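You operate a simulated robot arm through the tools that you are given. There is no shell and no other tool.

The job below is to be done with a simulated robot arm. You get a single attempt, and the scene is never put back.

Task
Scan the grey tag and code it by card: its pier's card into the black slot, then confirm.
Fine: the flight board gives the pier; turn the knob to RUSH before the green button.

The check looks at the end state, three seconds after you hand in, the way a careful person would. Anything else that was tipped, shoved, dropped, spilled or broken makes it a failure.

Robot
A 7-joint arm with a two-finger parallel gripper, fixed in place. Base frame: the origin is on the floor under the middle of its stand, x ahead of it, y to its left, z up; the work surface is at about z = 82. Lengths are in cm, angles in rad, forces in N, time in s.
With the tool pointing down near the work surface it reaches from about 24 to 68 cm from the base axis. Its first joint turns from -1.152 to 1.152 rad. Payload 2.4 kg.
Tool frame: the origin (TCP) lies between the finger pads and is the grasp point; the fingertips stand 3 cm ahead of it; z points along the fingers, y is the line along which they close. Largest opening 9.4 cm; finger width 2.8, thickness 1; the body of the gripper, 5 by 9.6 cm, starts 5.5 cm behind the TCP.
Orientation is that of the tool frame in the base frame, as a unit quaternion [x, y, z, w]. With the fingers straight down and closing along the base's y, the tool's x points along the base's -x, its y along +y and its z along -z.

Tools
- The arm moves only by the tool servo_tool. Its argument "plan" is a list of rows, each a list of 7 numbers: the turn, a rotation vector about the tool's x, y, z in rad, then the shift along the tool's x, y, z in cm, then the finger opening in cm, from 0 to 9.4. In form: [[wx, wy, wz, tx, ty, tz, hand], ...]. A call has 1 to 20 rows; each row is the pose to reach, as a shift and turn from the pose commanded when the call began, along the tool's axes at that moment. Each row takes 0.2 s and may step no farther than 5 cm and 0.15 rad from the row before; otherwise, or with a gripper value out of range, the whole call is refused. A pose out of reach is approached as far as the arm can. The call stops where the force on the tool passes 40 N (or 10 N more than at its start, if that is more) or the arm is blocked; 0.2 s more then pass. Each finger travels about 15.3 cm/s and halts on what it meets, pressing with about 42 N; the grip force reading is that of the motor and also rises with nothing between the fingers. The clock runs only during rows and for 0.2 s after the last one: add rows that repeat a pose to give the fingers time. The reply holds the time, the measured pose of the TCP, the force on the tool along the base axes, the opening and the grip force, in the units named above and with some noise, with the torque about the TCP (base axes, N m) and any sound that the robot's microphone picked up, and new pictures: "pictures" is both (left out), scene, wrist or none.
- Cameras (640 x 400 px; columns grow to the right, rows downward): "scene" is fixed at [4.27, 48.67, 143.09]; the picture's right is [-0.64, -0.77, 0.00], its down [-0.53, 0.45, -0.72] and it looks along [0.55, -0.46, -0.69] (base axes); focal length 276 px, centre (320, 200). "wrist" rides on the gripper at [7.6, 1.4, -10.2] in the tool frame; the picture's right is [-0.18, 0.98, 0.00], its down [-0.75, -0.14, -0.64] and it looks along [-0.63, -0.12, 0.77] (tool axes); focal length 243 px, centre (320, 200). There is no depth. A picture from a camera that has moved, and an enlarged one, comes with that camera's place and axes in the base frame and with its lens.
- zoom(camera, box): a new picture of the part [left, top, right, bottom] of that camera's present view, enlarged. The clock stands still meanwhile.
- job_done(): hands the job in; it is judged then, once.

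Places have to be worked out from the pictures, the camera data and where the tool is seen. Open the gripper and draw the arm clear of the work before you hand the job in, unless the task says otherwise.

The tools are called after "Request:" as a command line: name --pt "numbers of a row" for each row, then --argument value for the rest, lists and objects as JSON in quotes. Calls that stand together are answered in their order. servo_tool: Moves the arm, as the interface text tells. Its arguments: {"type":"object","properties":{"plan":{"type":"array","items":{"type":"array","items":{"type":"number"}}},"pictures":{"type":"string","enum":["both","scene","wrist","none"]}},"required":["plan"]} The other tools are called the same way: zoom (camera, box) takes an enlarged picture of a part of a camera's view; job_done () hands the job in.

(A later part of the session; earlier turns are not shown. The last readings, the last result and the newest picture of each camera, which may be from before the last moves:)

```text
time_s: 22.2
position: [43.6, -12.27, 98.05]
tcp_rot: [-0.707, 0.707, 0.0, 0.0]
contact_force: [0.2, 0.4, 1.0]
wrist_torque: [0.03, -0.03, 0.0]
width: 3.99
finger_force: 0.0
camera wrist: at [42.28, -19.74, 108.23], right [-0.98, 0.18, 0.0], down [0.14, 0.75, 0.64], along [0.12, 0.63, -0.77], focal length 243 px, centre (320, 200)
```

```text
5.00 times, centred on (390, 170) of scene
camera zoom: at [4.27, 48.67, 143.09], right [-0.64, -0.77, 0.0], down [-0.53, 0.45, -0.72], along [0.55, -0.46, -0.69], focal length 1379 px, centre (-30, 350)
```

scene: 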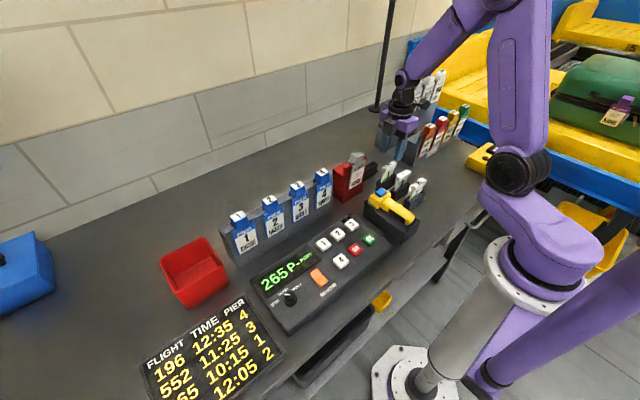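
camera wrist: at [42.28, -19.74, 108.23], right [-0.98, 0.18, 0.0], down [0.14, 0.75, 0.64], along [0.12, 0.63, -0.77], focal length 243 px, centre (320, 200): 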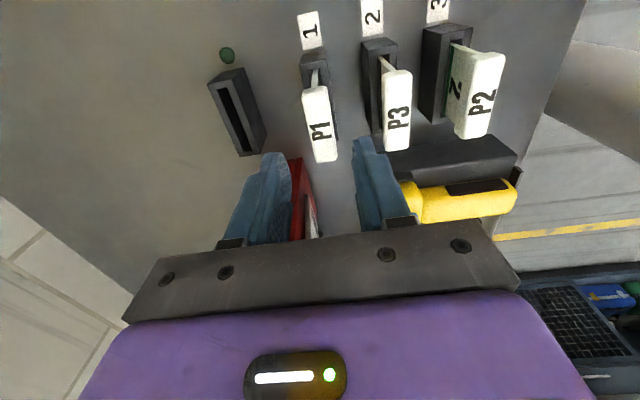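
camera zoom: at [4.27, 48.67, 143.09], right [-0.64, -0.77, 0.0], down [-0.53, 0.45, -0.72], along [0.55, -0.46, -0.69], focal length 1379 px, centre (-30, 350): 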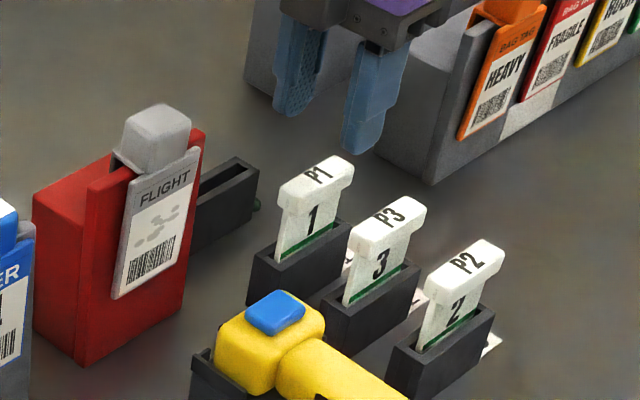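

P1's handle is at (43.63,-12.4), top z≈91.1, and the reader opening centre at (51.6,-12.4,86), so it is an 8 cm move in x. I descend with the fingers straddling the handle to TCP z≈90.2.

Request:
servo_tool --pt "0 0 0 0.1 0 3 4" --pt "0 0 0 0.1 0 6 4" --pt "0 0 0 0.1 0 7.3 4" --pt "0 0 0 0.1 0 7.85 4" --pt "0 0 0 0.1 0 7.85 4" --pictures "both"

Request:
zoom --camera "scene" --box '[340, 130, 440, 210]'

Request:
zoom --camera "wrist" --box '[220, 60, 420, 240]'

```text
time_s: 23.4
position: [43.58, -12.59, 89.93]
tcp_rot: [0.707, -0.707, 0.0, 0.0]
contact_force: [0.9, -1.0, -0.1]
wrist_torque: [0.01, -0.03, 0.0]
width: 4.01
finger_force: 0.1
camera wrist: at [42.19, -20.01, 100.26], right [-0.98, 0.18, 0.0], down [0.14, 0.75, 0.64], along [0.12, 0.63, -0.77], focal length 243 px, centre (320, 200)
```

scene: 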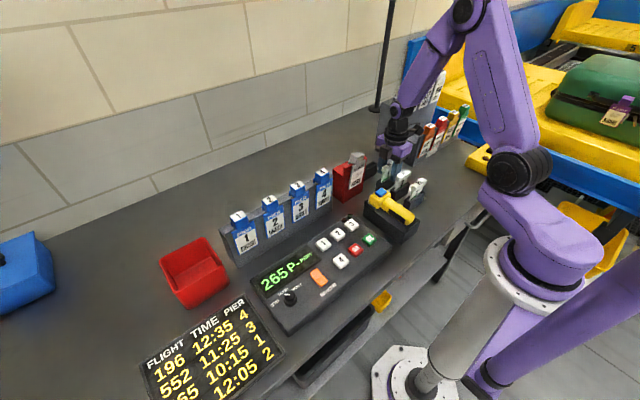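
wrist: 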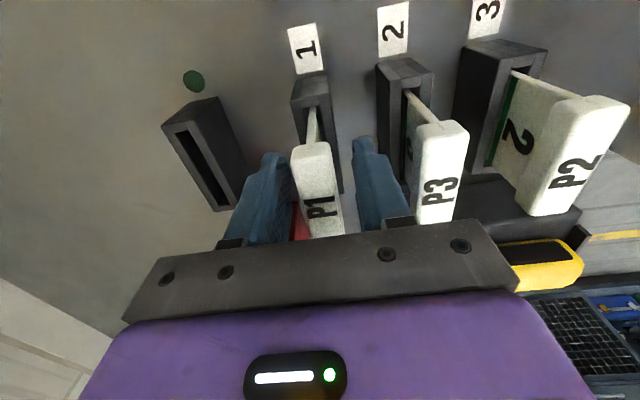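

```text
5.00 times, centred on (390, 170) of scene
camera zoom: at [4.27, 48.67, 143.09], right [-0.64, -0.77, 0.0], down [-0.53, 0.45, -0.72], along [0.55, -0.46, -0.69], focal length 1379 px, centre (-30, 350)
```

zoom: 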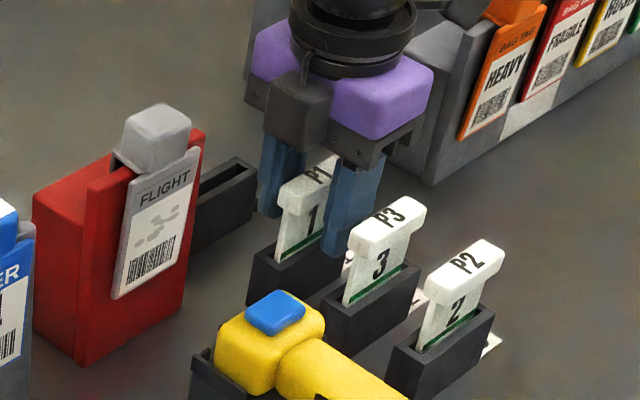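

```text
2.22 times, centred on (320, 150) of wrist
camera zoom: at [42.19, -20.01, 100.26], right [-0.98, 0.18, 0.0], down [0.14, 0.75, 0.64], along [0.12, 0.63, -0.77], focal length 539 px, centre (320, 311)
```

zoom: 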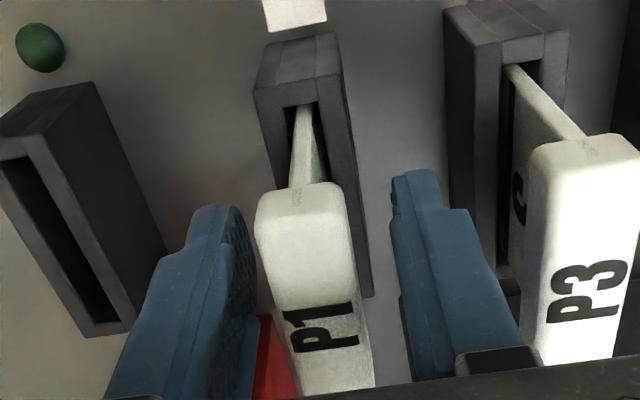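

The handle sits between the fingers. I close on it and hold.

Request:
servo_tool --pt "0 0 0 0 0 0 2.5" --pt "0 0 0 0 0 0 1.0" --pt "0 0 0 0 0 0 0.5" --pt "0 0 0 0 0 0 0.5" --pt "0 0 0 0 0 0 0.5" --pictures "wrist"

```text
time_s: 24.6
position: [43.38, -12.46, 90.05]
tcp_rot: [0.707, -0.707, -0.001, 0.0]
contact_force: [-0.5, 0.3, 0.3]
wrist_torque: [-0.01, 0.02, 0.01]
width: 2.11
finger_force: 42.0
camera wrist: at [42.18, -20.0, 100.27], right [-0.98, 0.18, 0.0], down [0.14, 0.75, 0.64], along [0.12, 0.63, -0.77], focal length 243 px, centre (320, 200)
```

wrist: 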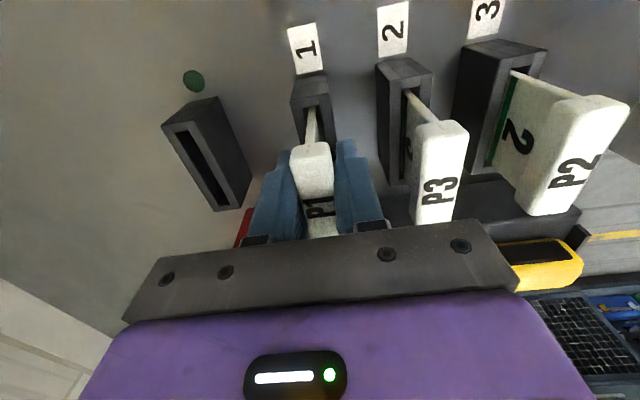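

Gripped: opening 2.11 cm at 42 N. I lift the card straight up.

Request:
servo_tool --pt "0 0 0 0 0 -0.7 0.5" --pt "0 0 0 0 0 -1.5 0.5" --pt "0 0 0 0 0 -3 0.5" --pt "0 0 0 0 0 -5 0.5" --pt "0 0 0 0 0 -7 0.5" --pt "0 0 0 0 0 -9 0.5" --pt "0 0 0 0 0 -9 0.5" --pictures "both"

Request:
zoom --camera "scene" --box '[340, 110, 460, 210]'

Request:
zoom --camera "wrist" --box '[200, 0, 420, 240]'

```text
time_s: 26.2
position: [43.51, -12.68, 99.27]
tcp_rot: [-0.707, 0.707, 0.0, 0.0]
contact_force: [0.0, -0.1, 0.0]
wrist_torque: [-0.01, 0.0, 0.01]
width: 2.14
finger_force: 41.9
camera wrist: at [42.12, -20.17, 109.39], right [-0.98, 0.18, 0.0], down [0.14, 0.75, 0.64], along [0.12, 0.63, -0.77], focal length 243 px, centre (320, 200)
```

scene: 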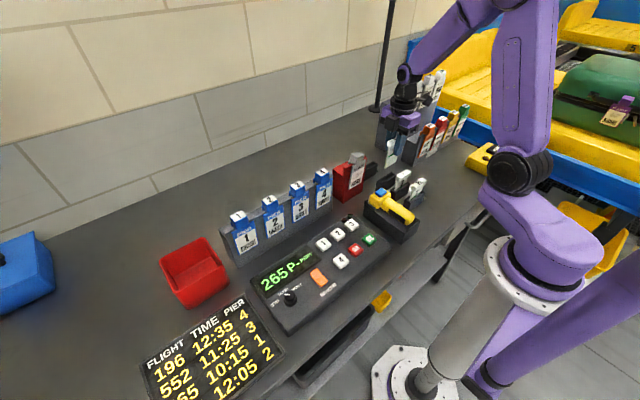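
wrist: 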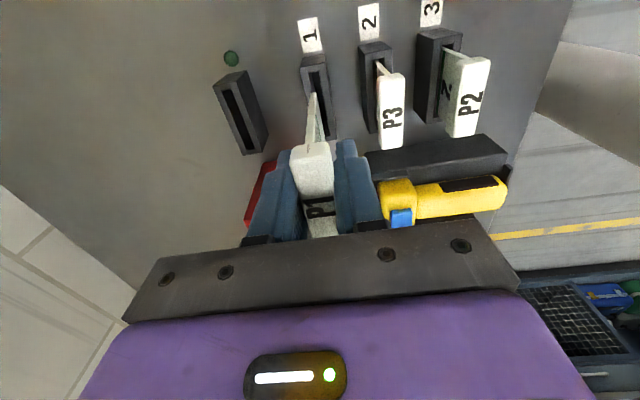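

```text
4.00 times, centred on (400, 160) of scene
camera zoom: at [4.27, 48.67, 143.09], right [-0.64, -0.77, 0.0], down [-0.53, 0.45, -0.72], along [0.55, -0.46, -0.69], focal length 1103 px, centre (0, 360)
```

zoom: 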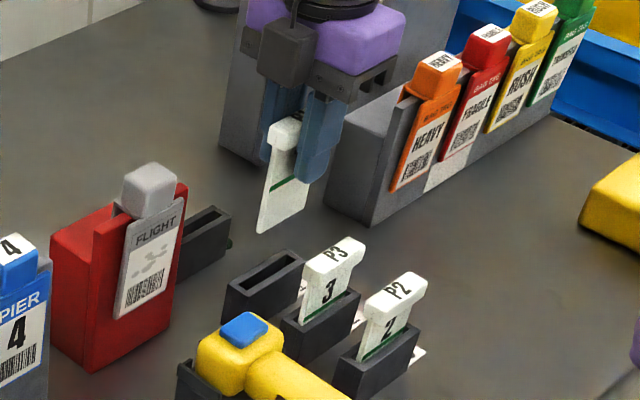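

```text
1.67 times, centred on (310, 120) of wrist
camera zoom: at [42.12, -20.17, 109.39], right [-0.98, 0.18, 0.0], down [0.14, 0.75, 0.64], along [0.12, 0.63, -0.77], focal length 404 px, centre (337, 333)
```

zoom: 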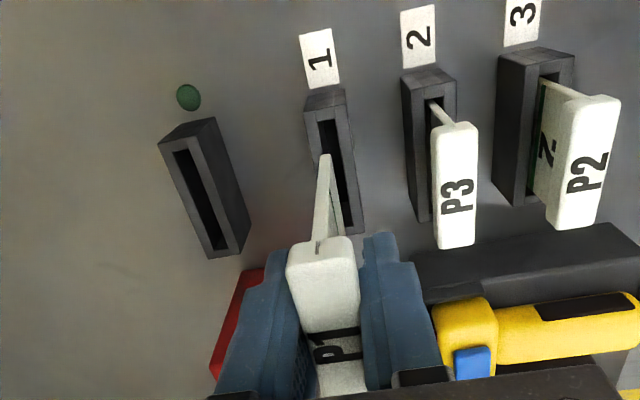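

The P1 card hangs straight, its bottom about 8 cm below the TCP. I zoom finely on slot 1 and the reader opening to refine the sideways move.

Request:
zoom --camera "wrist" --box '[205, 30, 345, 160]'

Request:
zoom --camera "scene" --box '[375, 125, 425, 175]'

Request:
zoom --camera "scene" --box '[360, 150, 420, 200]'

```text
3.08 times, centred on (275, 95) of wrist
camera zoom: at [42.12, -20.17, 109.39], right [-0.98, 0.18, 0.0], down [0.14, 0.75, 0.64], along [0.12, 0.63, -0.77], focal length 746 px, centre (458, 523)
```

zoom: 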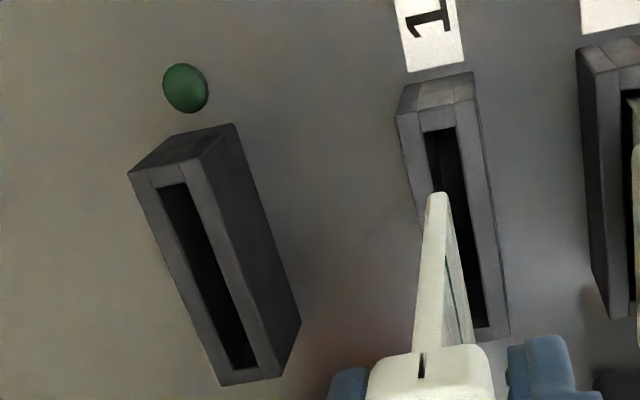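

```text
8.00 times, centred on (400, 150) of scene
camera zoom: at [4.27, 48.67, 143.09], right [-0.64, -0.77, 0.0], down [-0.53, 0.45, -0.72], along [0.55, -0.46, -0.69], focal length 2207 px, centre (-320, 600)
```

zoom: 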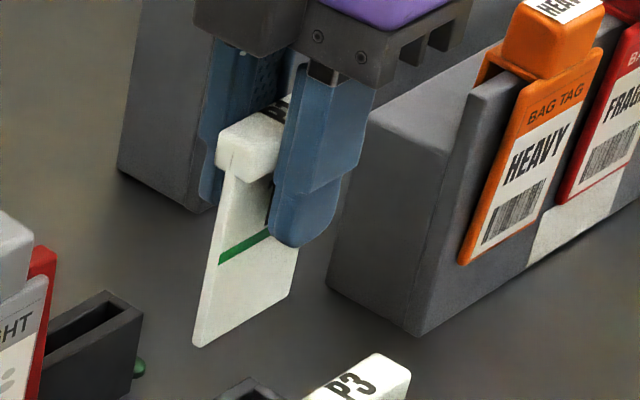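

```text
8.00 times, centred on (390, 175) of scene
camera zoom: at [4.27, 48.67, 143.09], right [-0.64, -0.77, 0.0], down [-0.53, 0.45, -0.72], along [0.55, -0.46, -0.69], focal length 2207 px, centre (-240, 400)
```

zoom: 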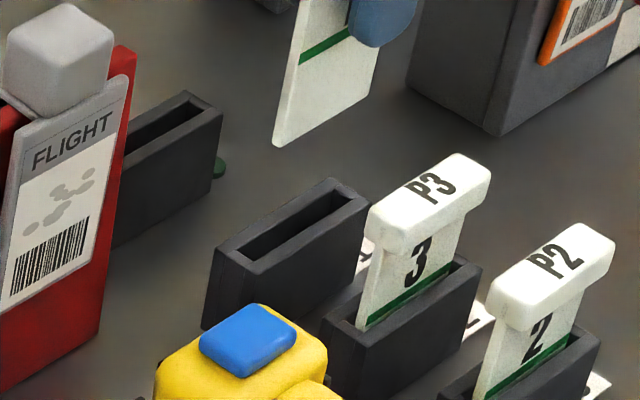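

Slot 1 centre measures (43.70,-12.30) and reader (51.69,-12.26), so the move is 8.0 cm in x and ~0 in y. I shift at this height and then recheck alignment.

Request:
servo_tool --pt "0 0 0 0 -2 0 0.5" --pt "0 0 0 0 -4 0 0.5" --pt "0 0 0 0 -6 0 0.5" --pt "0 0 0 0 -8 0 0.5" --pt "0 0 0 0 -8 1 0.5" --pt "0 0 0 0 -8 2 0.5" --pt "0 0 0 0 -8 2 0.5" --pictures "both"

Request:
zoom --camera "wrist" --box '[250, 20, 390, 160]'

Request:
zoom --camera "scene" --box '[345, 120, 425, 180]'

```text
time_s: 27.8
position: [51.46, -12.64, 97.02]
tcp_rot: [-0.707, 0.707, 0.001, 0.0]
contact_force: [-0.3, -0.6, -0.5]
wrist_torque: [0.02, -0.06, 0.01]
width: 2.14
finger_force: 41.9
camera wrist: at [50.07, -20.09, 107.26], right [-0.98, 0.18, 0.0], down [0.14, 0.75, 0.64], along [0.12, 0.63, -0.77], focal length 243 px, centre (320, 200)
```

scene: 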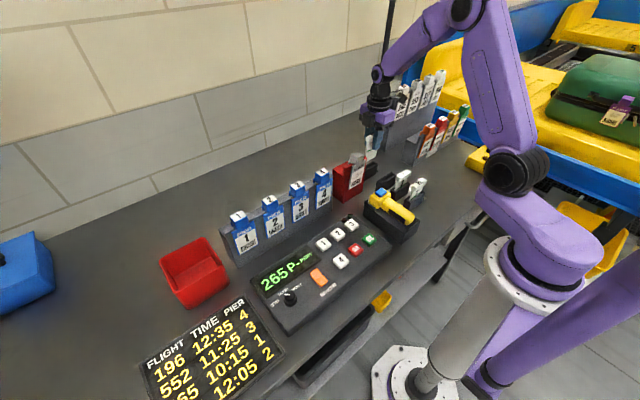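
wrist: 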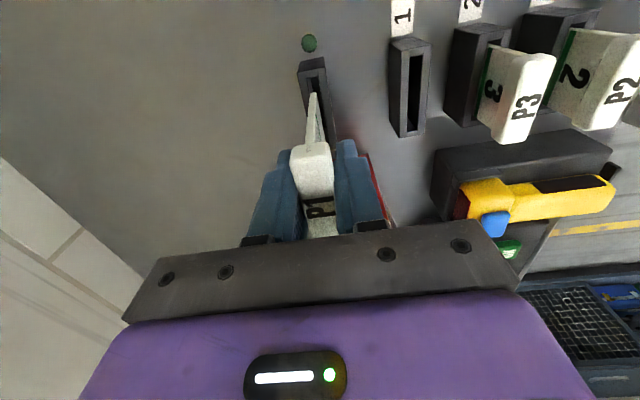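

```text
2.86 times, centred on (320, 90) of wrist
camera zoom: at [50.07, -20.09, 107.26], right [-0.98, 0.18, 0.0], down [0.14, 0.75, 0.64], along [0.12, 0.63, -0.77], focal length 693 px, centre (320, 514)
```

zoom: 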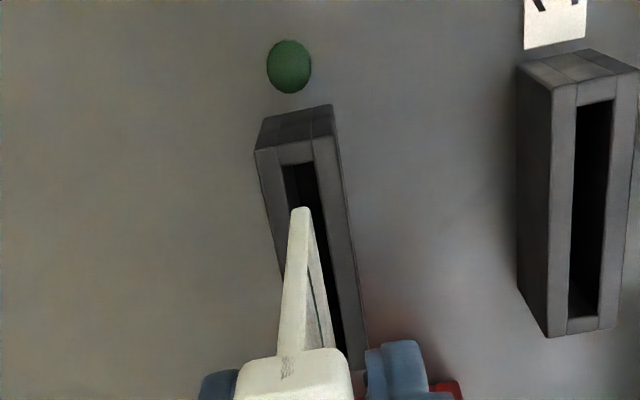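

```text
6.67 times, centred on (385, 150) of scene
camera zoom: at [4.27, 48.67, 143.09], right [-0.64, -0.77, 0.0], down [-0.53, 0.45, -0.72], along [0.55, -0.46, -0.69], focal length 1839 px, centre (-113, 533)
```

zoom: 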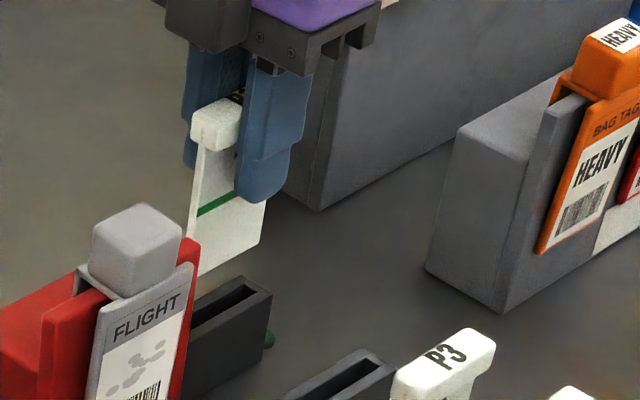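

Card tip is at x≈51.58 versus slot 51.64, with y aligned within about a millimetre. I nudge +0.06 cm in x and lower until the card just enters, watching the force.

Request:
servo_tool --pt "0 0 0 0 -0.06 1 0.5" --pt "0 0 0 0 -0.06 2 0.5" --pt "0 0 0 0 -0.06 2.8 0.5" --pt "0 0 0 0 -0.06 3.2 0.5" --pt "0 0 0 0 -0.06 3.6 0.5" --pt "0 0 0 0 -0.06 3.9 0.5" --pictures "both"

Request:
zoom --camera "wrist" --box '[250, 20, 390, 160]'

Request:
zoom --camera "scene" --box '[345, 120, 425, 180]'

```text
time_s: 29.2
position: [51.52, -12.63, 93.07]
tcp_rot: [0.707, -0.707, 0.001, 0.0]
contact_force: [-0.1, 1.3, 0.0]
wrist_torque: [0.0, -0.01, 0.0]
width: 2.14
finger_force: 42.2
camera wrist: at [50.15, -20.14, 103.33], right [-0.98, 0.18, 0.0], down [0.14, 0.75, 0.64], along [0.12, 0.63, -0.77], focal length 243 px, centre (320, 200)
```

scene: 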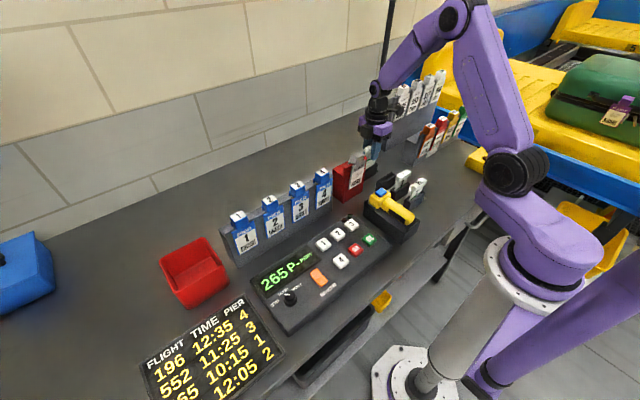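
wrist: 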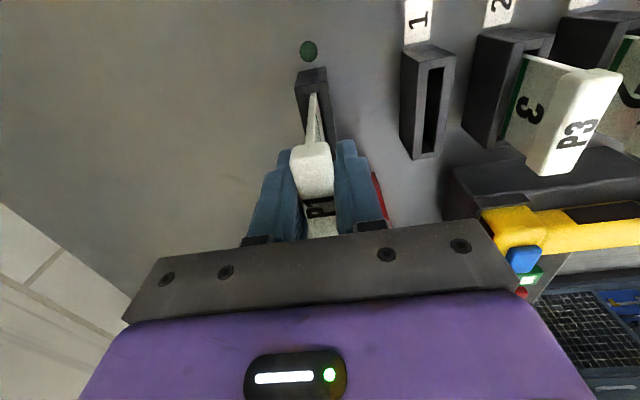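

```text
2.86 times, centred on (320, 90) of wrist
camera zoom: at [50.15, -20.14, 103.33], right [-0.98, 0.18, 0.0], down [0.14, 0.75, 0.64], along [0.12, 0.63, -0.77], focal length 693 px, centre (320, 514)
```

zoom: 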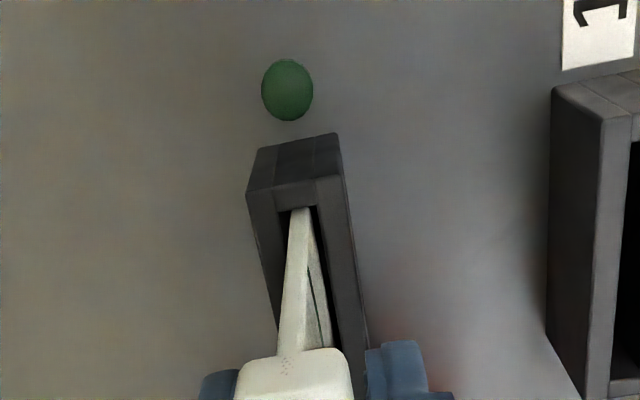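

```text
6.67 times, centred on (385, 150) of scene
camera zoom: at [4.27, 48.67, 143.09], right [-0.64, -0.77, 0.0], down [-0.53, 0.45, -0.72], along [0.55, -0.46, -0.69], focal length 1839 px, centre (-113, 533)
```

zoom: 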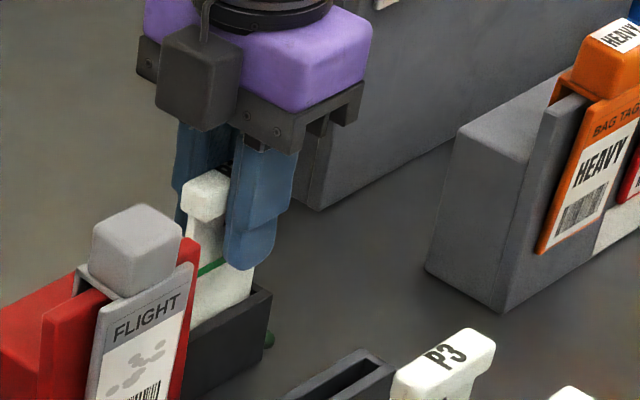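

The card is centred in the reader opening with no contact force. I continue down toward the seated height (TCP ≈90.1).

Request:
servo_tool --pt "0 0 0 0 0 0.5 0.5" --pt "0 0 0 0 0 1 0.5" --pt "0 0 0 0 0 1.5 0.5" --pt "0 0 0 0 0 2 0.5" --pt "0 0 0 0 0 2.4 0.5" --pt "0 0 0 0 0 2.7 0.5" --pt "0 0 0 0 0 2.7 0.5" --pictures "both"

Request:
zoom --camera "wrist" --box '[250, 20, 390, 160]'

Request:
zoom --camera "scene" --box '[345, 120, 425, 180]'

Request:
zoom --camera "scene" --box '[245, 210, 385, 310]'

```text
time_s: 30.8
position: [51.48, -12.53, 90.42]
tcp_rot: [0.707, -0.707, -0.001, 0.0]
contact_force: [-1.2, 1.2, 0.9]
wrist_torque: [0.06, -0.02, 0.01]
width: 2.12
finger_force: 41.6
camera wrist: at [50.21, -20.04, 100.72], right [-0.98, 0.18, 0.0], down [0.14, 0.75, 0.64], along [0.12, 0.63, -0.77], focal length 243 px, centre (320, 200)
```

scene: 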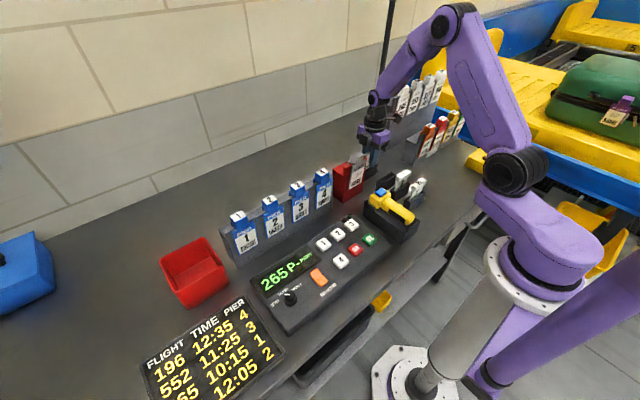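
wrist: 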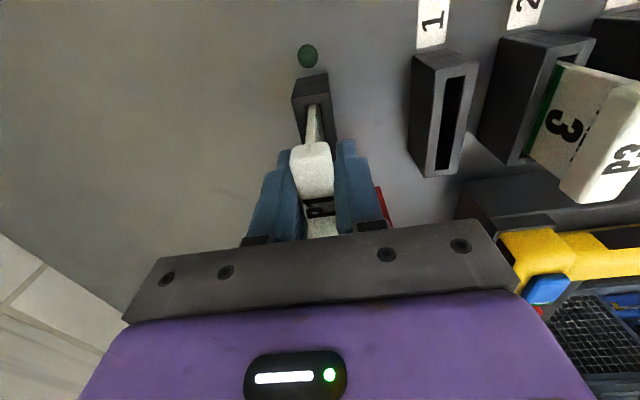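

```text
2.86 times, centred on (320, 90) of wrist
camera zoom: at [50.21, -20.04, 100.72], right [-0.98, 0.18, 0.0], down [0.14, 0.75, 0.64], along [0.12, 0.63, -0.77], focal length 693 px, centre (320, 514)
```

zoom: 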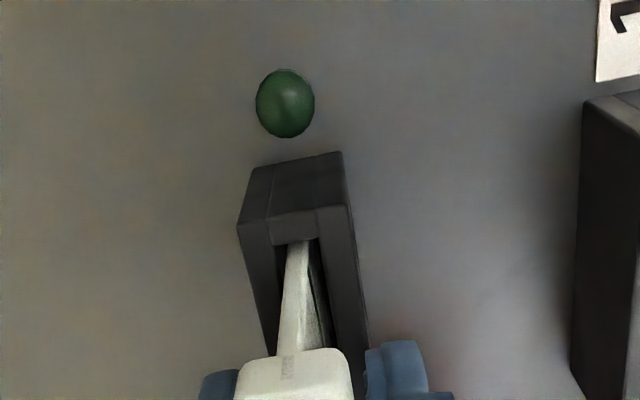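

```text
6.67 times, centred on (385, 150) of scene
camera zoom: at [4.27, 48.67, 143.09], right [-0.64, -0.77, 0.0], down [-0.53, 0.45, -0.72], along [0.55, -0.46, -0.69], focal length 1839 px, centre (-113, 533)
```

zoom: 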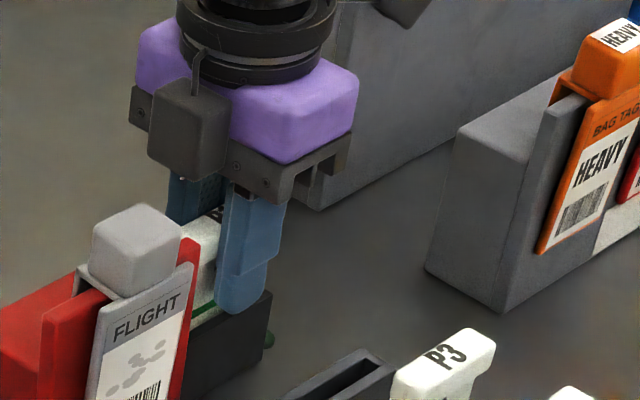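

```text
4.00 times, centred on (315, 260) of scene
camera zoom: at [4.27, 48.67, 143.09], right [-0.64, -0.77, 0.0], down [-0.53, 0.45, -0.72], along [0.55, -0.46, -0.69], focal length 1103 px, centre (340, -40)
```

zoom: 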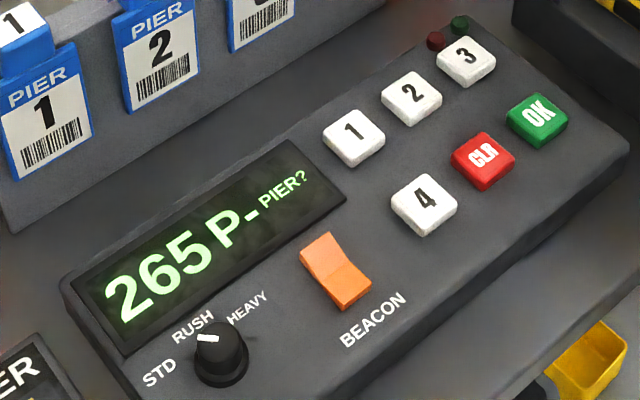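

No contact yet at TCP 90.4 and the display still says PIER?. I continue in 0.15 cm steps, staying above z≈89.5 so the fingertips don't touch the reader.

Request:
servo_tool --pt "0 0 0 0 0 0.15 0.5" --pt "0 0 0 0 0 0.3 0.5" --pt "0 0 0 0 0 0.4 0.5" --pt "0 0 0 0 0 0.4 0.5" --pictures "both"

Request:
zoom --camera "scene" --box '[245, 210, 385, 310]'

Request:
zoom --camera "wrist" --box '[250, 20, 390, 160]'

```text
time_s: 31.8
position: [51.55, -12.73, 89.95]
tcp_rot: [-0.707, 0.707, 0.0, 0.0]
contact_force: [1.6, 0.9, 0.2]
wrist_torque: [0.06, -0.05, -0.01]
width: 2.1
finger_force: 41.9
camera wrist: at [50.18, -20.05, 100.32], right [-0.98, 0.18, 0.0], down [0.14, 0.75, 0.64], along [0.12, 0.63, -0.77], focal length 243 px, centre (320, 200)
```

scene: 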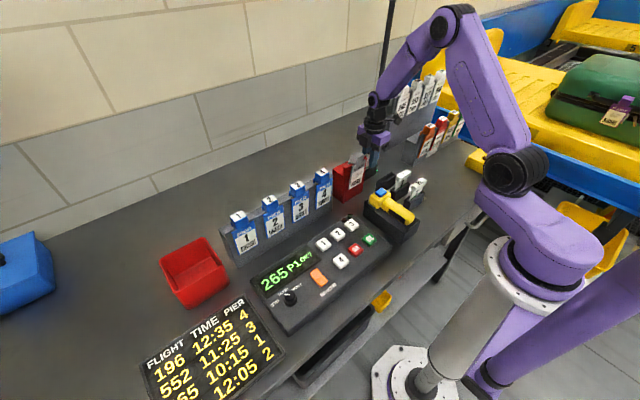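
wrist: 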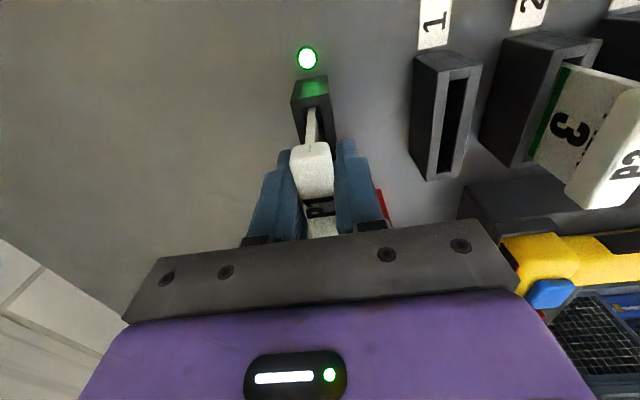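

```text
4.00 times, centred on (315, 260) of scene
camera zoom: at [4.27, 48.67, 143.09], right [-0.64, -0.77, 0.0], down [-0.53, 0.45, -0.72], along [0.55, -0.46, -0.69], focal length 1103 px, centre (340, -40)
```

zoom: 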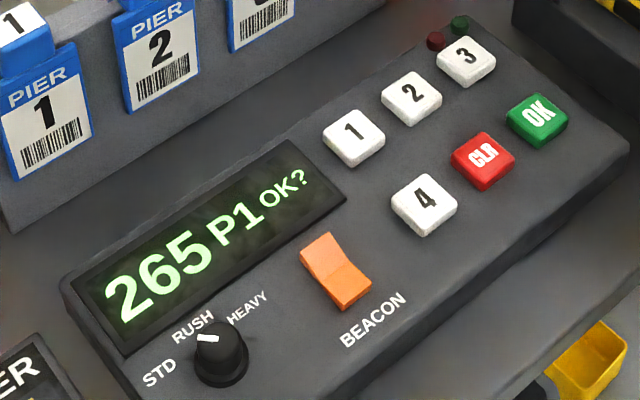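

```text
2.86 times, centred on (320, 90) of wrist
camera zoom: at [50.18, -20.05, 100.32], right [-0.98, 0.18, 0.0], down [0.14, 0.75, 0.64], along [0.12, 0.63, -0.77], focal length 693 px, centre (320, 514)
```

zoom: 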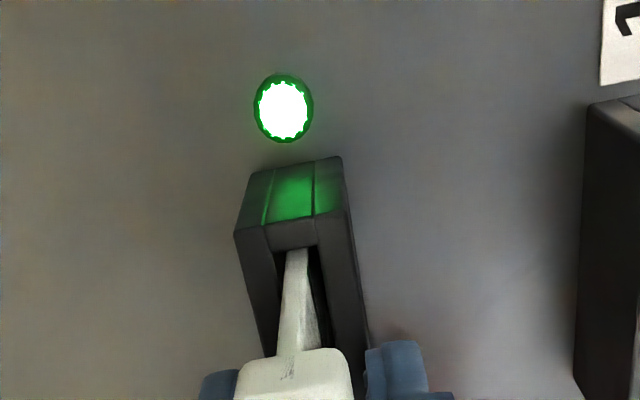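

The reader light is green and the display reads "265 P1 OK?". I release the card, lift straight up and check it stays put.

Request:
servo_tool --pt "0 0 0 0 0 0.05 2.4" --pt "0 0 0 0 0 0.05 3.2" --pt "0 0 0 0 0 0.05 4" --pt "0 0 0 0 0 0.05 4" --pt "0 0 0 0 0 -1 4" --pt "0 0 0 0 0 -3 4" --pt "0 0 0 0 0 -7 4" --pt "0 0 0 0 0 -11 4" --pt "0 0 0 0 0 -15 4" --pt "0 0 0 0 0 -15 4" --pictures "both"

Request:
zoom --camera "scene" --box '[345, 120, 425, 180]'

Request:
zoom --camera "scene" --box '[245, 210, 385, 310]'

Request:
zoom --camera "wrist" --box '[250, 20, 390, 160]'

```text
time_s: 34.0
position: [51.69, -12.6, 105.25]
tcp_rot: [0.707, -0.707, 0.0, 0.0]
contact_force: [0.9, -0.9, 0.5]
wrist_torque: [-0.01, -0.02, -0.02]
width: 4.02
finger_force: 0.1
camera wrist: at [50.31, -20.07, 115.44], right [-0.98, 0.18, 0.0], down [0.14, 0.75, 0.64], along [0.12, 0.63, -0.77], focal length 243 px, centre (320, 200)
```

scene: 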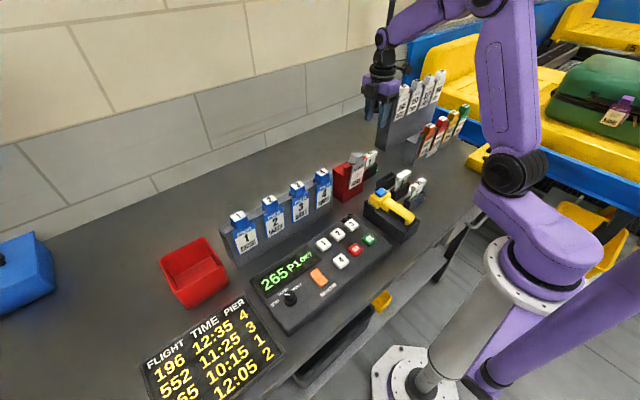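
wrist: 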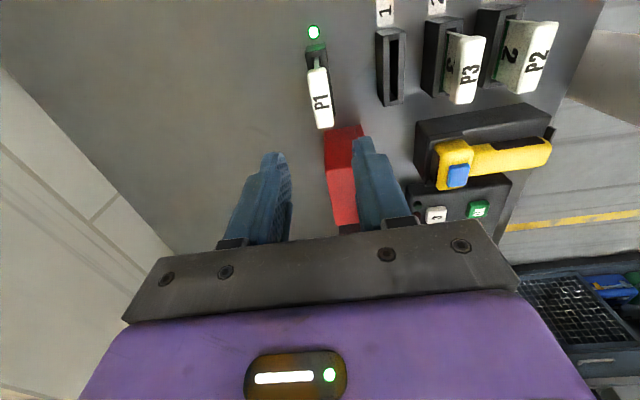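

```text
6.67 times, centred on (385, 150) of scene
camera zoom: at [4.27, 48.67, 143.09], right [-0.64, -0.77, 0.0], down [-0.53, 0.45, -0.72], along [0.55, -0.46, -0.69], focal length 1839 px, centre (-113, 533)
```

zoom: 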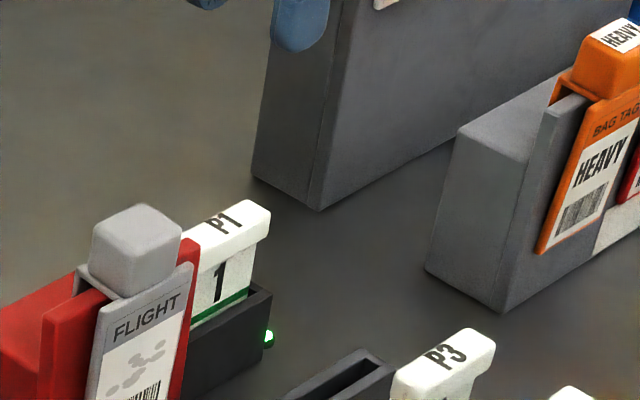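

```text
4.00 times, centred on (315, 260) of scene
camera zoom: at [4.27, 48.67, 143.09], right [-0.64, -0.77, 0.0], down [-0.53, 0.45, -0.72], along [0.55, -0.46, -0.69], focal length 1103 px, centre (340, -40)
```

zoom: 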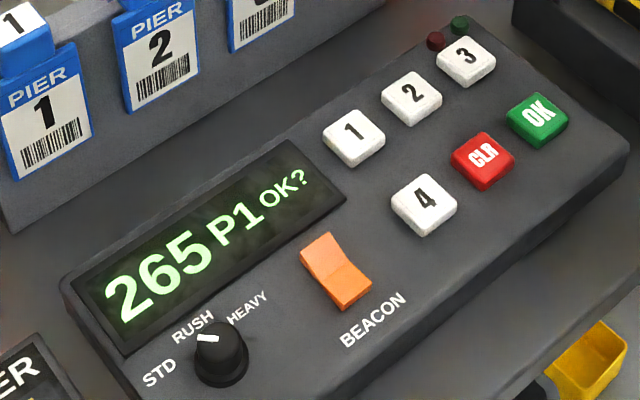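

```text
2.86 times, centred on (320, 90) of wrist
camera zoom: at [50.31, -20.07, 115.44], right [-0.98, 0.18, 0.0], down [0.14, 0.75, 0.64], along [0.12, 0.63, -0.77], focal length 693 px, centre (320, 514)
```

zoom: 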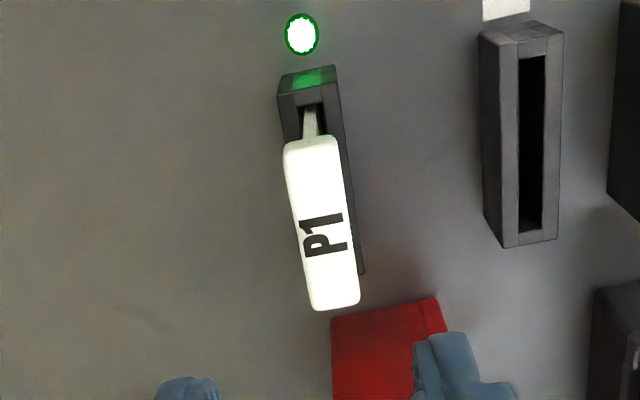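

The card is seated and accepted. Next is the knob near (29.7,35.9): I move high over there while rotating back to the original orientation, to measure it closely.

Request:
servo_tool --pt "0 0 0 0 0 -4 4" --pt "0 0 0.1428 -4.33 1.9 -4 4" --pt "0 0 0.2856 -8.66 3.8 -4 4" --pt "0 0 0.4284 -12.99 5.7 -4 4" --pt "0 0 0.5712 -17.32 7.6 -4 4" --pt "0 0 0.714 -21.65 9.5 -4 4" --pt "0 0 0.8568 -25.98 11.4 -4 4" --pt "0 0 0.9996 -30.31 13.3 -4 4" --pt "0 0 1.1424 -34.64 15.2 -4 4" --pt "0 0 1.2852 -38.97 17.1 -4 4" --pt "0 0 1.428 -43.3 19 -4 4" --pt "0 0 1.5708 -47.63 20.9 -4 4" --pt "0 0 1.5708 -48.4 21.5 -4 4" --pt "0 0 1.5708 -48.4 21.5 -4 4" --pictures "both"

```text
time_s: 37.0
position: [30.04, 35.94, 109.22]
tcp_rot: [0.0, 1.0, 0.0, 0.0]
contact_force: [-0.3, 0.2, -0.2]
wrist_torque: [-0.02, 0.02, -0.02]
width: 4.01
finger_force: 0.0
camera wrist: at [22.56, 37.48, 119.47], right [0.18, 0.98, 0.0], down [0.75, -0.14, 0.64], along [0.63, -0.12, -0.77], focal length 243 px, centre (320, 200)
```

scene: 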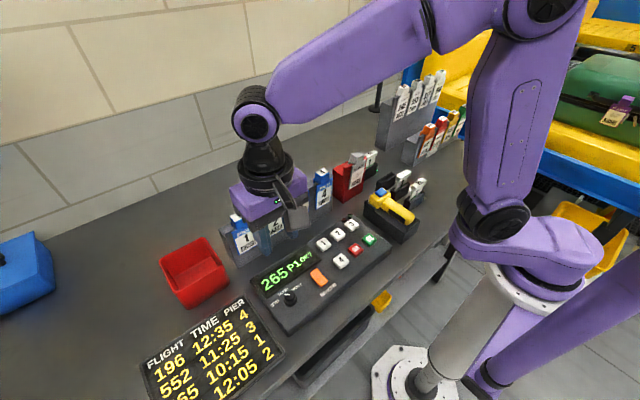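
wrist: 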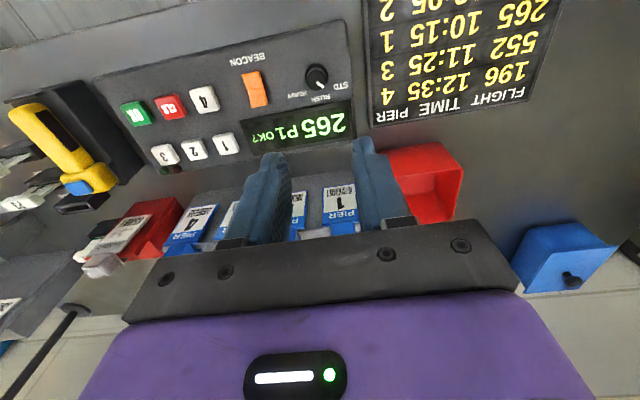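

Request:
zoom --camera "wrist" --box '[280, 50, 360, 110]'

Request:
zoom --camera "scene" --box '[262, 272, 326, 312]'

```text
6.67 times, centred on (320, 80) of wrist
camera zoom: at [22.56, 37.48, 119.47], right [0.18, 0.98, 0.0], down [0.75, -0.14, 0.64], along [0.63, -0.12, -0.77], focal length 1618 px, centre (320, 1000)
```

zoom: 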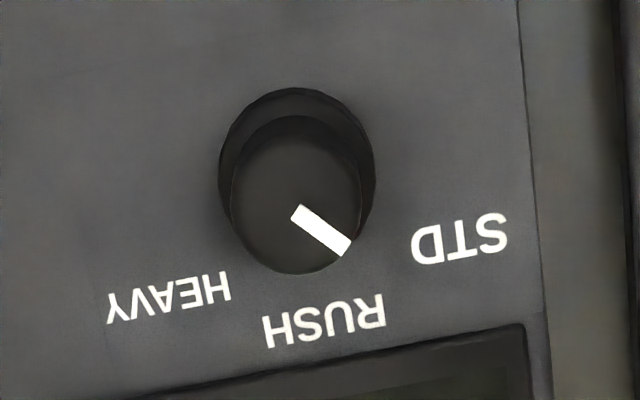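

```text
10.00 times, centred on (294, 292) of scene
camera zoom: at [4.27, 48.67, 143.09], right [-0.64, -0.77, 0.0], down [-0.53, 0.45, -0.72], along [0.55, -0.46, -0.69], focal length 2758 px, centre (580, -720)
```

zoom: 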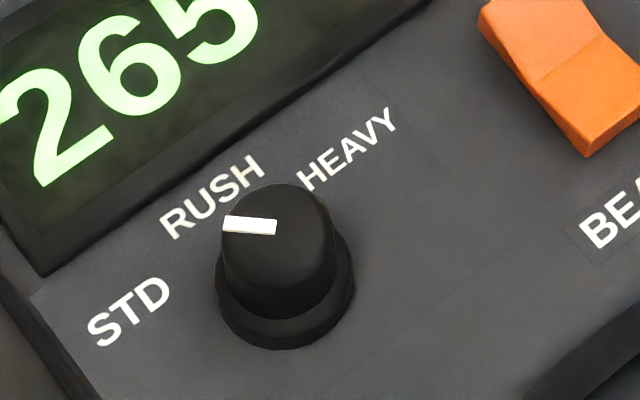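

Knob top centre triangulates to about (30.05,35.6,87.7), diameter ~2.35 cm, on a panel surface of z≈85. I descend to TCP z≈95 for a refined look.

Request:
servo_tool --pt "0 0 0 0 -0.3 4 4.4" --pt "0 0 0 0 -0.3 8 4.4" --pt "0 0 0 0 -0.3 12 4.4" --pt "0 0 0 0 -0.3 14 4.4" --pt "0 0 0 0 -0.3 14 4.4" --pictures "both"

Request:
zoom --camera "wrist" --box '[240, 70, 400, 200]'

Request:
zoom --camera "scene" --box '[250, 240, 340, 310]'

```text
time_s: 38.2
position: [30.07, 35.61, 94.92]
tcp_rot: [0.0, 1.0, 0.0, 0.0]
contact_force: [0.3, 0.0, 0.2]
wrist_torque: [-0.01, 0.01, 0.01]
width: 4.41
finger_force: 0.1
camera wrist: at [22.54, 37.04, 105.21], right [0.18, 0.98, 0.0], down [0.75, -0.14, 0.64], along [0.63, -0.12, -0.77], focal length 243 px, centre (320, 200)
```

scene: 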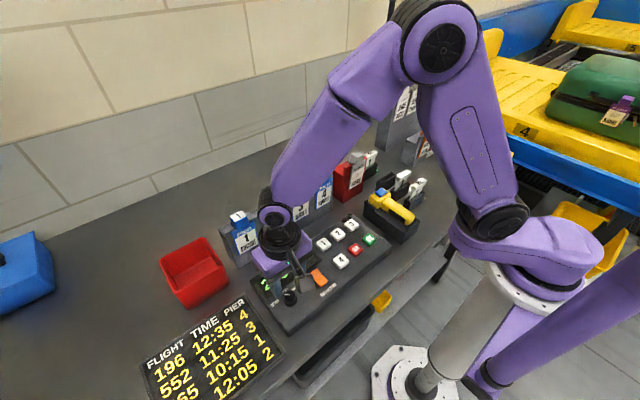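
wrist: 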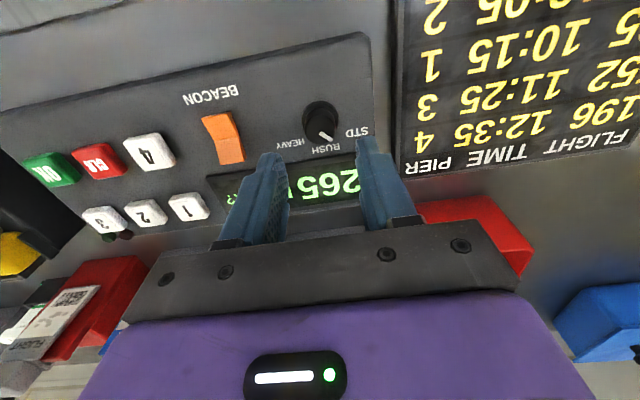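

```text
3.08 times, centred on (320, 135) of wrist
camera zoom: at [22.54, 37.04, 105.21], right [0.18, 0.98, 0.0], down [0.75, -0.14, 0.64], along [0.63, -0.12, -0.77], focal length 746 px, centre (320, 400)
```

zoom: 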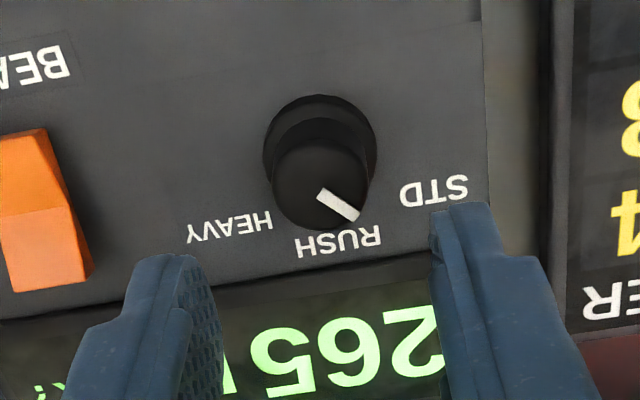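

```text
5.71 times, centred on (295, 275) of scene
camera zoom: at [4.27, 48.67, 143.09], right [-0.64, -0.77, 0.0], down [-0.53, 0.45, -0.72], along [0.55, -0.46, -0.69], focal length 1576 px, centre (463, -229)
```

zoom: 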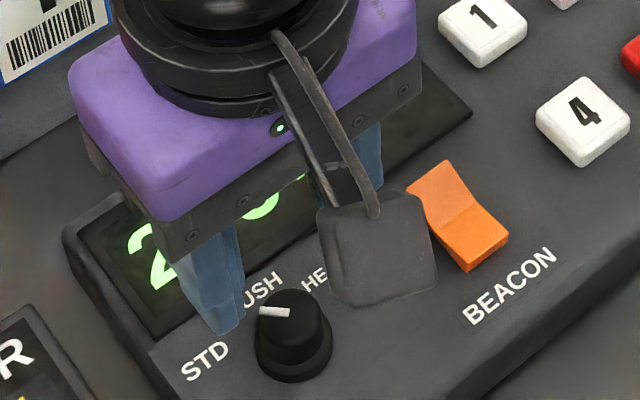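

Refined knob centre ≈(30.1,35.6), matching the TCP. I descend to TCP z≈89.1 (tips ~1 cm above the panel) and close gently on the knob.

Request:
servo_tool --pt "0 0 0 -0.05 0 2 4.4" --pt "0 0 0 -0.05 0 4 4.4" --pt "0 0 0 -0.05 0 5.2 4.4" --pt "0 0 0 -0.05 0 5.7 4.4" --pt "0 0 0 -0.05 0 5.7 4.4" --pictures "both"

Request:
zoom --camera "wrist" --box '[220, 90, 420, 250]'

Request:
zoom --camera "scene" --box '[250, 240, 340, 310]'

```text
time_s: 39.4
position: [30.16, 35.54, 89.32]
tcp_rot: [0.0, 1.0, -0.001, 0.0]
contact_force: [0.1, 0.1, 0.0]
wrist_torque: [-0.02, 0.02, -0.02]
width: 4.42
finger_force: 0.1
camera wrist: at [22.59, 37.08, 99.57], right [0.18, 0.98, 0.0], down [0.75, -0.14, 0.64], along [0.63, -0.12, -0.77], focal length 243 px, centre (320, 200)
```

scene: 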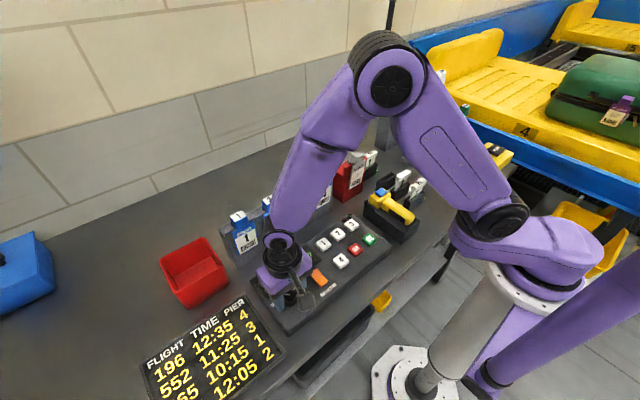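
wrist: 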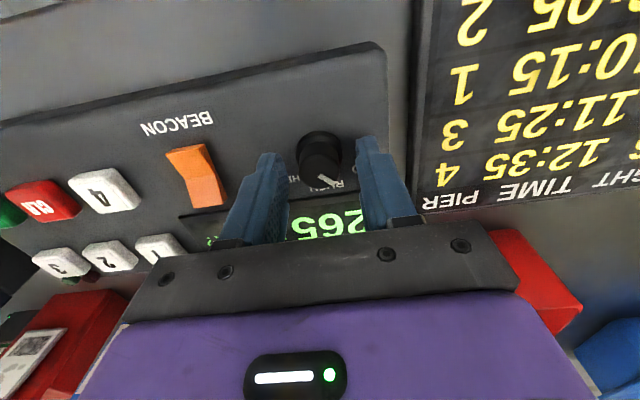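

```text
2.50 times, centred on (320, 170) of wrist
camera zoom: at [22.59, 37.08, 99.57], right [0.18, 0.98, 0.0], down [0.75, -0.14, 0.64], along [0.63, -0.12, -0.77], focal length 606 px, centre (320, 275)
```

zoom: 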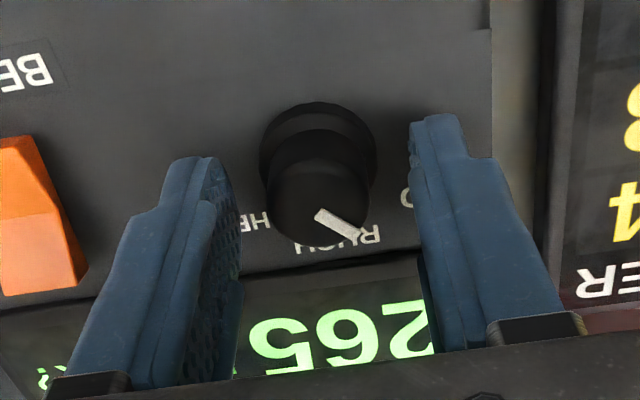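

```text
5.71 times, centred on (295, 275) of scene
camera zoom: at [4.27, 48.67, 143.09], right [-0.64, -0.77, 0.0], down [-0.53, 0.45, -0.72], along [0.55, -0.46, -0.69], focal length 1576 px, centre (463, -229)
```

zoom: 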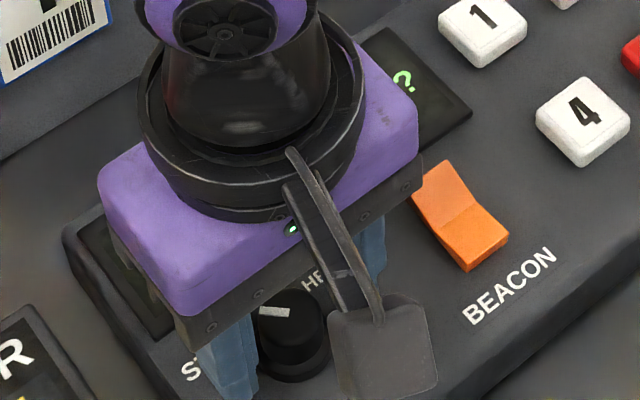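

Everything lines up with the knob between the fingers. I close on it.

Request:
servo_tool --pt "0 0 0 0 0 0.1 3" --pt "0 0 0 0 0 0.1 2.2" --pt "0 0 0 0 0 0.1 1.6" --pt "0 0 0 0 0 0.1 1.6" --pictures "wrist"

```text
time_s: 40.4
position: [30.02, 35.56, 89.17]
tcp_rot: [-0.001, 1.0, 0.0, 0.0]
contact_force: [1.6, -2.0, 8.2]
wrist_torque: [-0.1, 0.27, 0.02]
width: 2.81
finger_force: 45.1
camera wrist: at [22.57, 37.05, 99.51], right [0.18, 0.98, 0.0], down [0.75, -0.14, 0.64], along [0.63, -0.12, -0.77], focal length 243 px, centre (320, 200)
```

wrist: 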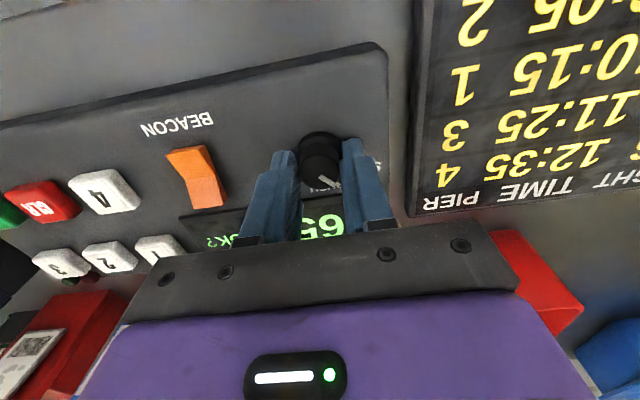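

Grip reads 2.81 cm with 8 N upward, so the tips are on the flared base ring. I open, raise 0.5 cm, and re-grip on the cylinder.

Request:
servo_tool --pt "0 0 0 0 0 0 4" --pt "0 0 0 0 0 -0.5 4" --pt "0 0 0 0 0 -0.5 3" --pt "0 0 0 0 0 -0.5 2" --pt "0 0 0 0 0 -0.5 1.4" --pt "0 0 0 0 0 -0.5 1.4" --pictures "wrist"

```text
time_s: 41.8
position: [30.12, 35.49, 89.73]
tcp_rot: [0.001, 1.0, 0.0, 0.001]
contact_force: [-0.7, -2.5, 4.1]
wrist_torque: [-0.11, 0.31, -0.03]
width: 2.66
finger_force: 45.3
camera wrist: at [22.53, 37.06, 100.02], right [0.18, 0.98, 0.0], down [0.75, -0.14, 0.64], along [0.63, -0.12, -0.77], focal length 243 px, centre (320, 200)
```

wrist: 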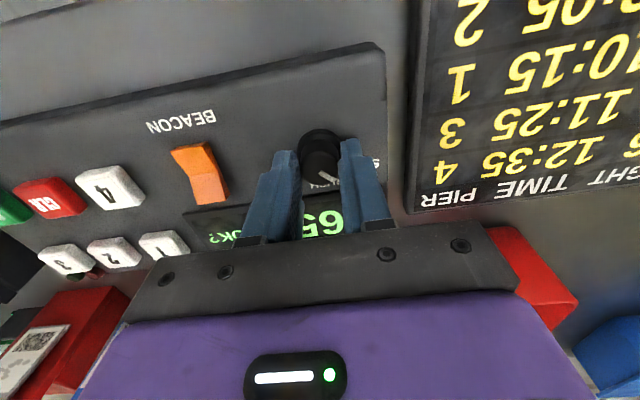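

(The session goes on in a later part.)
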